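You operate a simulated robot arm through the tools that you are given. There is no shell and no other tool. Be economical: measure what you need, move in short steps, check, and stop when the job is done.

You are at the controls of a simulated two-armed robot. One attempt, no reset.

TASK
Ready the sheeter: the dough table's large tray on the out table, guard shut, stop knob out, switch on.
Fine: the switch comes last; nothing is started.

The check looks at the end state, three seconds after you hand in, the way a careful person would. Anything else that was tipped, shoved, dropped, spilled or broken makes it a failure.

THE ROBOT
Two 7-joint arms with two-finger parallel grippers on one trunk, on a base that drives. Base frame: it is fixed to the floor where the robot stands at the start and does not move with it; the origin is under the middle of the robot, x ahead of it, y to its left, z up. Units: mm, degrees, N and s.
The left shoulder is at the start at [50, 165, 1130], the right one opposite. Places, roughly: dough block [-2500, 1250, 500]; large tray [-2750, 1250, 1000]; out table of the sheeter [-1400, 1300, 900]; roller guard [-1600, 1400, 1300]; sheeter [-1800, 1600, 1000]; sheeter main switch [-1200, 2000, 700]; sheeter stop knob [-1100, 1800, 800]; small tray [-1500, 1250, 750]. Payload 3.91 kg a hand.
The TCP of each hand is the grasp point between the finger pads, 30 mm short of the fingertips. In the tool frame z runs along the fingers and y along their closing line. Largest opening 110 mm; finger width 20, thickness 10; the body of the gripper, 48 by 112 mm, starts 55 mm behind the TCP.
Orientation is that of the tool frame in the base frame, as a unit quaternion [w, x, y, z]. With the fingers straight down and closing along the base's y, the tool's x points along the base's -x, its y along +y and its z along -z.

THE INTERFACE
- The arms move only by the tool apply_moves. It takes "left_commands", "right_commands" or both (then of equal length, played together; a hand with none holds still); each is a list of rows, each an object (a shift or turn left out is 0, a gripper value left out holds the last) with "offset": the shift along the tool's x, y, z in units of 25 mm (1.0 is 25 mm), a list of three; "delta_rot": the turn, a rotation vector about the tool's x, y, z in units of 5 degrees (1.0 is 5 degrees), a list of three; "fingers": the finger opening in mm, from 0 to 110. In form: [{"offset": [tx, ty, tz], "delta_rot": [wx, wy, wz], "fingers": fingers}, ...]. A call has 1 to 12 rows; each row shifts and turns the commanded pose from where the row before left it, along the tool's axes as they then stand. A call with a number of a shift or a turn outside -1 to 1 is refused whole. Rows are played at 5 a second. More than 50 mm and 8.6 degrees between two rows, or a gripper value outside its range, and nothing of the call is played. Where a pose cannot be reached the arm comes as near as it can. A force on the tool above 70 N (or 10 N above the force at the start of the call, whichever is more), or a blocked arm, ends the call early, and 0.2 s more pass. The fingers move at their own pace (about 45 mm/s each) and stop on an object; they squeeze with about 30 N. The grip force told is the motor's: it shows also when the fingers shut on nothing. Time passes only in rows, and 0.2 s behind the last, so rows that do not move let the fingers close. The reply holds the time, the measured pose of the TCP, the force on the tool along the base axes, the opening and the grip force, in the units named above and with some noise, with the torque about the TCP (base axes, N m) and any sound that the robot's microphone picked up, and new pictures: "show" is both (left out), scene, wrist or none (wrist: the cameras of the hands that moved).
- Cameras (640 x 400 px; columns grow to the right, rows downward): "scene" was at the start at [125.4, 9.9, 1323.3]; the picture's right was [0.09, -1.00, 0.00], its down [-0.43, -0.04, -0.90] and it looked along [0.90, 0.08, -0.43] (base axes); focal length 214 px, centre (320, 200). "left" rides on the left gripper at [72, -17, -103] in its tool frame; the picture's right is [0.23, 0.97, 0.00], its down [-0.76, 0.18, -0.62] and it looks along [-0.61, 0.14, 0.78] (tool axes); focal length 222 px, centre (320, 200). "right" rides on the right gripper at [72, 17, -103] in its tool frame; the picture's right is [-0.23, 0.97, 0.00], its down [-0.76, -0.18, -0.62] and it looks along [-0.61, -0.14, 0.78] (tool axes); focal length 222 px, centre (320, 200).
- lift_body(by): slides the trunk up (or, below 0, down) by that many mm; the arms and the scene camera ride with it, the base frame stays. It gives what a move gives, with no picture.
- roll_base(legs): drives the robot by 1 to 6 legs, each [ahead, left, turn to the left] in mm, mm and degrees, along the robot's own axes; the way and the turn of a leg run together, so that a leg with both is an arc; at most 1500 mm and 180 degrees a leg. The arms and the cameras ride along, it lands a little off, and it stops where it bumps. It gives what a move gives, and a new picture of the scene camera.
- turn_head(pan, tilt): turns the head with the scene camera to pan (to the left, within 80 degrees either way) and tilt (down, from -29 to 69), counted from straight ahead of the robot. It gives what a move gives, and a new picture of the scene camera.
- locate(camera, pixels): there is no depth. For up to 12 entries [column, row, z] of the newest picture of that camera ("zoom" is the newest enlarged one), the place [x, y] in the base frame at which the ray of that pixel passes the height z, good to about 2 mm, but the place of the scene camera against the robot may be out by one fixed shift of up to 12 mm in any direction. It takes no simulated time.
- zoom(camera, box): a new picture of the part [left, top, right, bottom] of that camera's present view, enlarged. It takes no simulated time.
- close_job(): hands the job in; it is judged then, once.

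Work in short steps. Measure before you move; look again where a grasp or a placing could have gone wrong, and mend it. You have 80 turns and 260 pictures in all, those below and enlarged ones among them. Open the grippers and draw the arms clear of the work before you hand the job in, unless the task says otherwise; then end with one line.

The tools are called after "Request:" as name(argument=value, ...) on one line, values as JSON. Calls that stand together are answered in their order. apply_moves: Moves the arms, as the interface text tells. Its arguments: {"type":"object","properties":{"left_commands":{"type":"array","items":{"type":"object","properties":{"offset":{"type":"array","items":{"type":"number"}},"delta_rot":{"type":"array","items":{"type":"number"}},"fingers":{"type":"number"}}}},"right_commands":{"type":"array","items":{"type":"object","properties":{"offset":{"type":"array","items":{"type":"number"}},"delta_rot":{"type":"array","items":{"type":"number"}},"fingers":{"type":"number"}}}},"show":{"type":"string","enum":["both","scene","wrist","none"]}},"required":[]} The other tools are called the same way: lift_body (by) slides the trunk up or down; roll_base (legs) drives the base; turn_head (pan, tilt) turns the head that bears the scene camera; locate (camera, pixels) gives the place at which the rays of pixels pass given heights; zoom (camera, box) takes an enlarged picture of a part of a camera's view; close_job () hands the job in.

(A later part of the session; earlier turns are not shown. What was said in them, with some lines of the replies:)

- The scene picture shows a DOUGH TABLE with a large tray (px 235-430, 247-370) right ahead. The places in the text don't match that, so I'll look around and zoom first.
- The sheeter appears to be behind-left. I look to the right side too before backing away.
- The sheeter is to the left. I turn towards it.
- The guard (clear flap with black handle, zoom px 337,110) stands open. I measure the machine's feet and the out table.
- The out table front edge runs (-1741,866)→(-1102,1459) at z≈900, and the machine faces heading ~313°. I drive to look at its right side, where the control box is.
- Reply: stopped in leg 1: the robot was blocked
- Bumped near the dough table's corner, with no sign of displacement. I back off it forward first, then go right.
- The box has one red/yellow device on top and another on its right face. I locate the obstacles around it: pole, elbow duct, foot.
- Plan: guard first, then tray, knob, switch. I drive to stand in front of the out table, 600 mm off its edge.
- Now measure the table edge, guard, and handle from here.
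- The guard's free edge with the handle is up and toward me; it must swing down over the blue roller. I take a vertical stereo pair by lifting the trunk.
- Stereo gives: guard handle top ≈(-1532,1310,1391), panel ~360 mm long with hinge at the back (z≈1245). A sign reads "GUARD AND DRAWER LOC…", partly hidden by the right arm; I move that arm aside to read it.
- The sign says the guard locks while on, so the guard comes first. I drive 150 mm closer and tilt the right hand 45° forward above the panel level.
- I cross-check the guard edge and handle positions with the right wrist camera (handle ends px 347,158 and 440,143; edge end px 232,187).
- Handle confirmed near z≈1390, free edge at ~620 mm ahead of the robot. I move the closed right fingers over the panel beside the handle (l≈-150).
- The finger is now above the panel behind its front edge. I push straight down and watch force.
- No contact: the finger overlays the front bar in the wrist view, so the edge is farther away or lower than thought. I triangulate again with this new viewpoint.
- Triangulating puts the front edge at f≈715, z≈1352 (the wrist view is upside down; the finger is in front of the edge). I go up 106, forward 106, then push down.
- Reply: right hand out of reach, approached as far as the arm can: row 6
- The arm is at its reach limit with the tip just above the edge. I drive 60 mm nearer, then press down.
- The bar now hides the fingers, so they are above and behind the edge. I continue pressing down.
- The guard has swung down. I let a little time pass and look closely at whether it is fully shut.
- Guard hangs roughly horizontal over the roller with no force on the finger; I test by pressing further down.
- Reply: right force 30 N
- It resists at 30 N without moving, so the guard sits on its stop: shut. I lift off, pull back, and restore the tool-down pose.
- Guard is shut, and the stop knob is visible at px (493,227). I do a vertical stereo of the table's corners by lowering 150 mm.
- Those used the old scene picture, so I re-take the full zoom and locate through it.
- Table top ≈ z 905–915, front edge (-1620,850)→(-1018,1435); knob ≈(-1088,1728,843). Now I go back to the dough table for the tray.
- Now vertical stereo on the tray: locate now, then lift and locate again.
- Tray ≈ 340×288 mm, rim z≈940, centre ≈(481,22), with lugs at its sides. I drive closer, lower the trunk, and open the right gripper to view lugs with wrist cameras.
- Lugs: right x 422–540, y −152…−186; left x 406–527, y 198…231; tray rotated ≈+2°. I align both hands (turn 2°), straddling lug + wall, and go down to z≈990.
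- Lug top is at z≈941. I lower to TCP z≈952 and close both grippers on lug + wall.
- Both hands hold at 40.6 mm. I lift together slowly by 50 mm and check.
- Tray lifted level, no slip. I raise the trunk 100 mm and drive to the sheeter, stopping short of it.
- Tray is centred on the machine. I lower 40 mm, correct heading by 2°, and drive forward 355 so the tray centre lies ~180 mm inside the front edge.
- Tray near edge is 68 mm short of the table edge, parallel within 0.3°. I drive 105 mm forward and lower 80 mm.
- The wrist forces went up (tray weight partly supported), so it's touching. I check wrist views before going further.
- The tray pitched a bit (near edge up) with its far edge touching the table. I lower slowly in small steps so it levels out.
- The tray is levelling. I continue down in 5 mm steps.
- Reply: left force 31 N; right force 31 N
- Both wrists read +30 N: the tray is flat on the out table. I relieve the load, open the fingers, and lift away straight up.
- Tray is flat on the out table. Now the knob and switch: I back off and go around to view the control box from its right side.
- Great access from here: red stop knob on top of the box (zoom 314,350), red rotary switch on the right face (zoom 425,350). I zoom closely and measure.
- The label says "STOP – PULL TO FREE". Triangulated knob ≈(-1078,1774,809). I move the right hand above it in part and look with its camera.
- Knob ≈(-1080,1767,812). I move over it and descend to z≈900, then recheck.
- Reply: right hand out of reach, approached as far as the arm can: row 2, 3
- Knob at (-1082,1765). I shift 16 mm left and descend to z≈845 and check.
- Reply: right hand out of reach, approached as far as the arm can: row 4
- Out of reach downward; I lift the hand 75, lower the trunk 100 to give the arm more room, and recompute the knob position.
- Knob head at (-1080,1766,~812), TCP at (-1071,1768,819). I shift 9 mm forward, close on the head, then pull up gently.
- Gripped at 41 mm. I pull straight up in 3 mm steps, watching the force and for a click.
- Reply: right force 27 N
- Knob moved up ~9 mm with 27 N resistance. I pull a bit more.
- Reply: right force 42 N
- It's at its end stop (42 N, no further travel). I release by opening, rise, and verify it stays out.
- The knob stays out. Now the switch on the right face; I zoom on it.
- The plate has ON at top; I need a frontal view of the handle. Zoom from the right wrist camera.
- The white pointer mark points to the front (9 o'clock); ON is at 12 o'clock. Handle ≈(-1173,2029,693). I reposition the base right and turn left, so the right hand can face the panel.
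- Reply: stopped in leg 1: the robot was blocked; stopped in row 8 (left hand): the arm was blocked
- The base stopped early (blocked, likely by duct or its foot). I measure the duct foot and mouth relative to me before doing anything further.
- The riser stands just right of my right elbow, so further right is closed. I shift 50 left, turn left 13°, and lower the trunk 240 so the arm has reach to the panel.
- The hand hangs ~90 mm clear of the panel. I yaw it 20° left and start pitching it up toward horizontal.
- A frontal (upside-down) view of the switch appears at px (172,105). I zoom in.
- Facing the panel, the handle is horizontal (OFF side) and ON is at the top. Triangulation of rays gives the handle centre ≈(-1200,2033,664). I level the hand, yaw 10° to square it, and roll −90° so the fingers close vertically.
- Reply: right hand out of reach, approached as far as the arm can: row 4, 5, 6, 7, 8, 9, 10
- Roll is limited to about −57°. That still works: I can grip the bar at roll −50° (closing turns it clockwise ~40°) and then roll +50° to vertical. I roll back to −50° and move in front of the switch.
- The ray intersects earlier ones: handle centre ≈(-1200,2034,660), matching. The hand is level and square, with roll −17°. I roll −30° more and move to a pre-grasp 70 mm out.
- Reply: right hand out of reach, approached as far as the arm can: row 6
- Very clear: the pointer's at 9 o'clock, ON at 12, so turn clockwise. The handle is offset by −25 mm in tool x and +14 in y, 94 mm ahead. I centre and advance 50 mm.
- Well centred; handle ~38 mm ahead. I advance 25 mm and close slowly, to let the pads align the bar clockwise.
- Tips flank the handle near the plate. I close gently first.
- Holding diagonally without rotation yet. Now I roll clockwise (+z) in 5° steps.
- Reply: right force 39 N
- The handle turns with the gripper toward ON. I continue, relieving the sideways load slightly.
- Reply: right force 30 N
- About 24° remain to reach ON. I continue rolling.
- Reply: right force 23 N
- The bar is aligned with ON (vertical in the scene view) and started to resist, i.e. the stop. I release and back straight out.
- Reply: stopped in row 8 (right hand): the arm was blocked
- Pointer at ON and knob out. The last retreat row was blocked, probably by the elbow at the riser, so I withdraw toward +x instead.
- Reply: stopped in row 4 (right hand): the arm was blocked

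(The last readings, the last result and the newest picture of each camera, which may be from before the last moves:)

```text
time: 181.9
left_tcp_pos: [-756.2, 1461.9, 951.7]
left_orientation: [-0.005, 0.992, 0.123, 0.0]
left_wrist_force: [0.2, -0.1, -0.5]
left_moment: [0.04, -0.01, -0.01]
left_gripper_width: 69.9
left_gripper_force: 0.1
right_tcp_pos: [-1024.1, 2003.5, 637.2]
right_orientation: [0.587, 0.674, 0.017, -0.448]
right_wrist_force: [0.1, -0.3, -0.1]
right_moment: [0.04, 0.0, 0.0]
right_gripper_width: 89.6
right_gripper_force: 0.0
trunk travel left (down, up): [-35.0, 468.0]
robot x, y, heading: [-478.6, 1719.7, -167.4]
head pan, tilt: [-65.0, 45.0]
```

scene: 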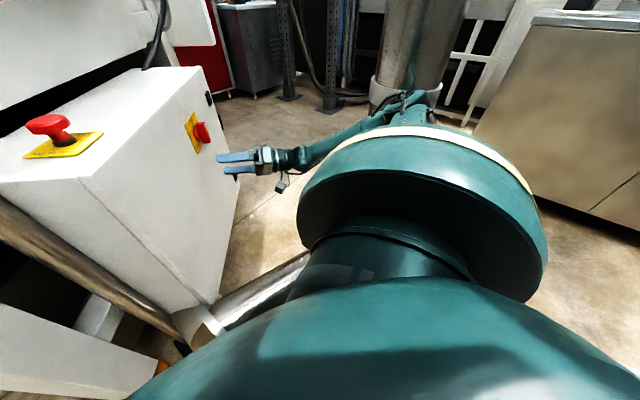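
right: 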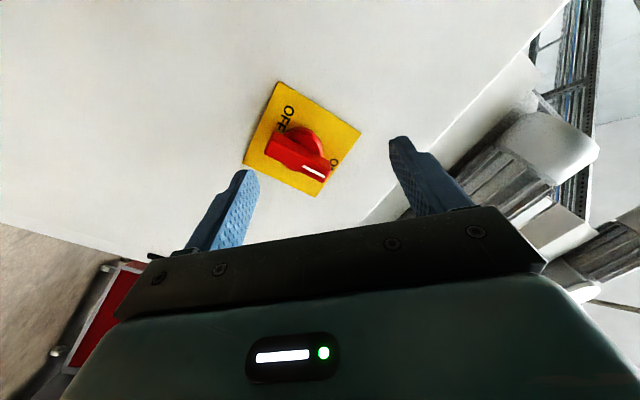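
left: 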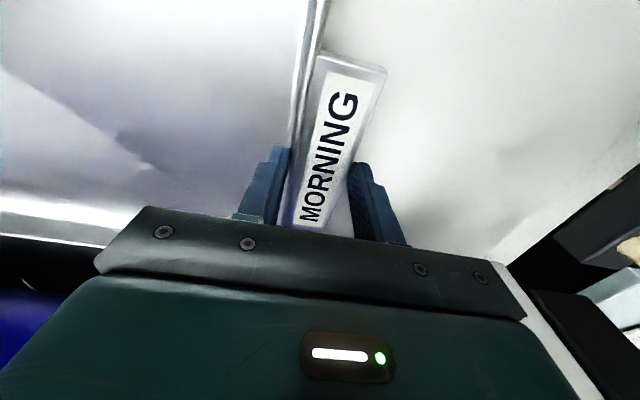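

The elbow is resting near the riser. I shift the base 50 mm left to take it off; the hand stays well clear of the panel.

Request:
roll_base(legs=[[0, 50, 0]])

Request:
turn_head(pan=-20, tilt=30)

Request:
zoom(camera="scene", box=[200, 90, 420, 250])

```text
time: 182.8
left_tcp_pos: [-744.6, 1422.0, 955.4]
left_orientation: [0.001, 0.993, 0.121, -0.002]
left_wrist_force: [0.3, -0.4, -0.8]
left_moment: [0.0, 0.0, 0.03]
left_gripper_width: 69.8
left_gripper_force: 0.0
right_tcp_pos: [-1013.5, 1963.4, 633.6]
right_orientation: [0.587, 0.673, 0.013, -0.45]
right_wrist_force: [0.1, 0.3, 0.1]
right_moment: [-0.01, -0.02, 0.01]
right_gripper_width: 90.0
right_gripper_force: 0.1
trunk travel left (down, up): [-35.0, 468.0]
robot x, y, heading: [-465.6, 1667.3, -167.6]
head pan, tilt: [-65.0, 45.0]
```

scene: 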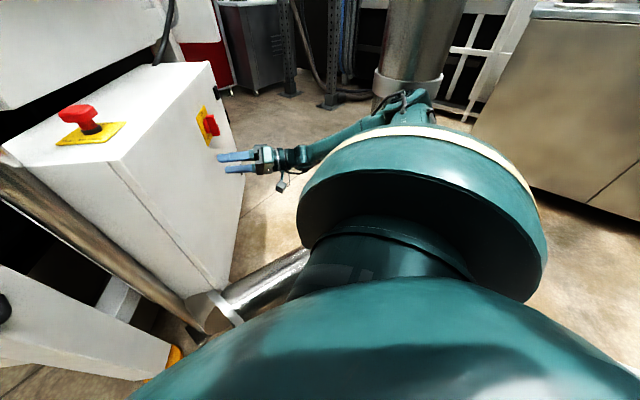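

```text
time: 183.9
left_tcp_pos: [-745.8, 1420.9, 954.6]
left_orientation: [0.0, 0.993, 0.122, -0.002]
left_wrist_force: [-0.4, -0.1, 0.1]
left_moment: [0.0, 0.0, 0.02]
left_gripper_width: 70.1
left_gripper_force: 0.0
right_tcp_pos: [-1012.7, 1964.0, 633.5]
right_orientation: [0.588, 0.673, 0.013, -0.449]
right_wrist_force: [0.8, 0.6, 0.4]
right_moment: [0.0, 0.02, 0.04]
right_gripper_width: 90.2
right_gripper_force: 0.1
trunk travel left (down, up): [-35.0, 468.0]
robot x, y, heading: [-465.1, 1667.5, -167.7]
head pan, tilt: [-20.0, 30.0]
```

scene: 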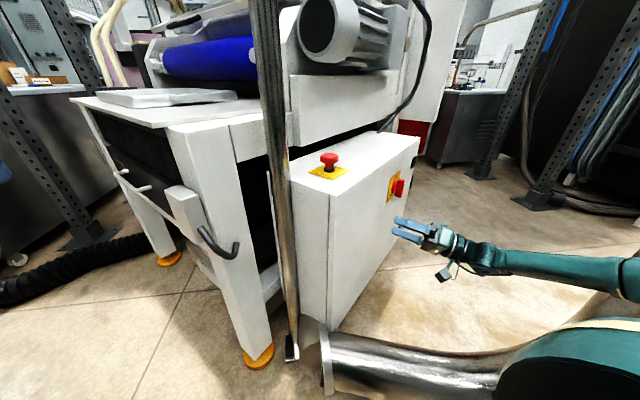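

```text
2.50 times, centred on (310, 170) of scene
```

zoom: 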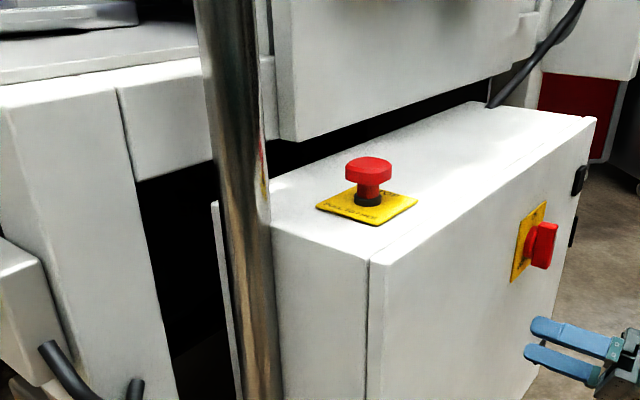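

Knob out, switch handle vertical at ON, tray flat on the out table, guard shut, and both grippers open and clear. I hand in.

Request:
close_job()

```text
The job is handed in.
```

The sheeter is ready: the dough table's large tray is flat on the out table, the guard is shut, the stop knob is pulled out, and the main switch was turned to ON last. Nothing was started. On the way the base bumped near the dough table's corner and an elbow leaned on the duct riser; I saw nothing displaced, but I made no separate check of either afterwards.
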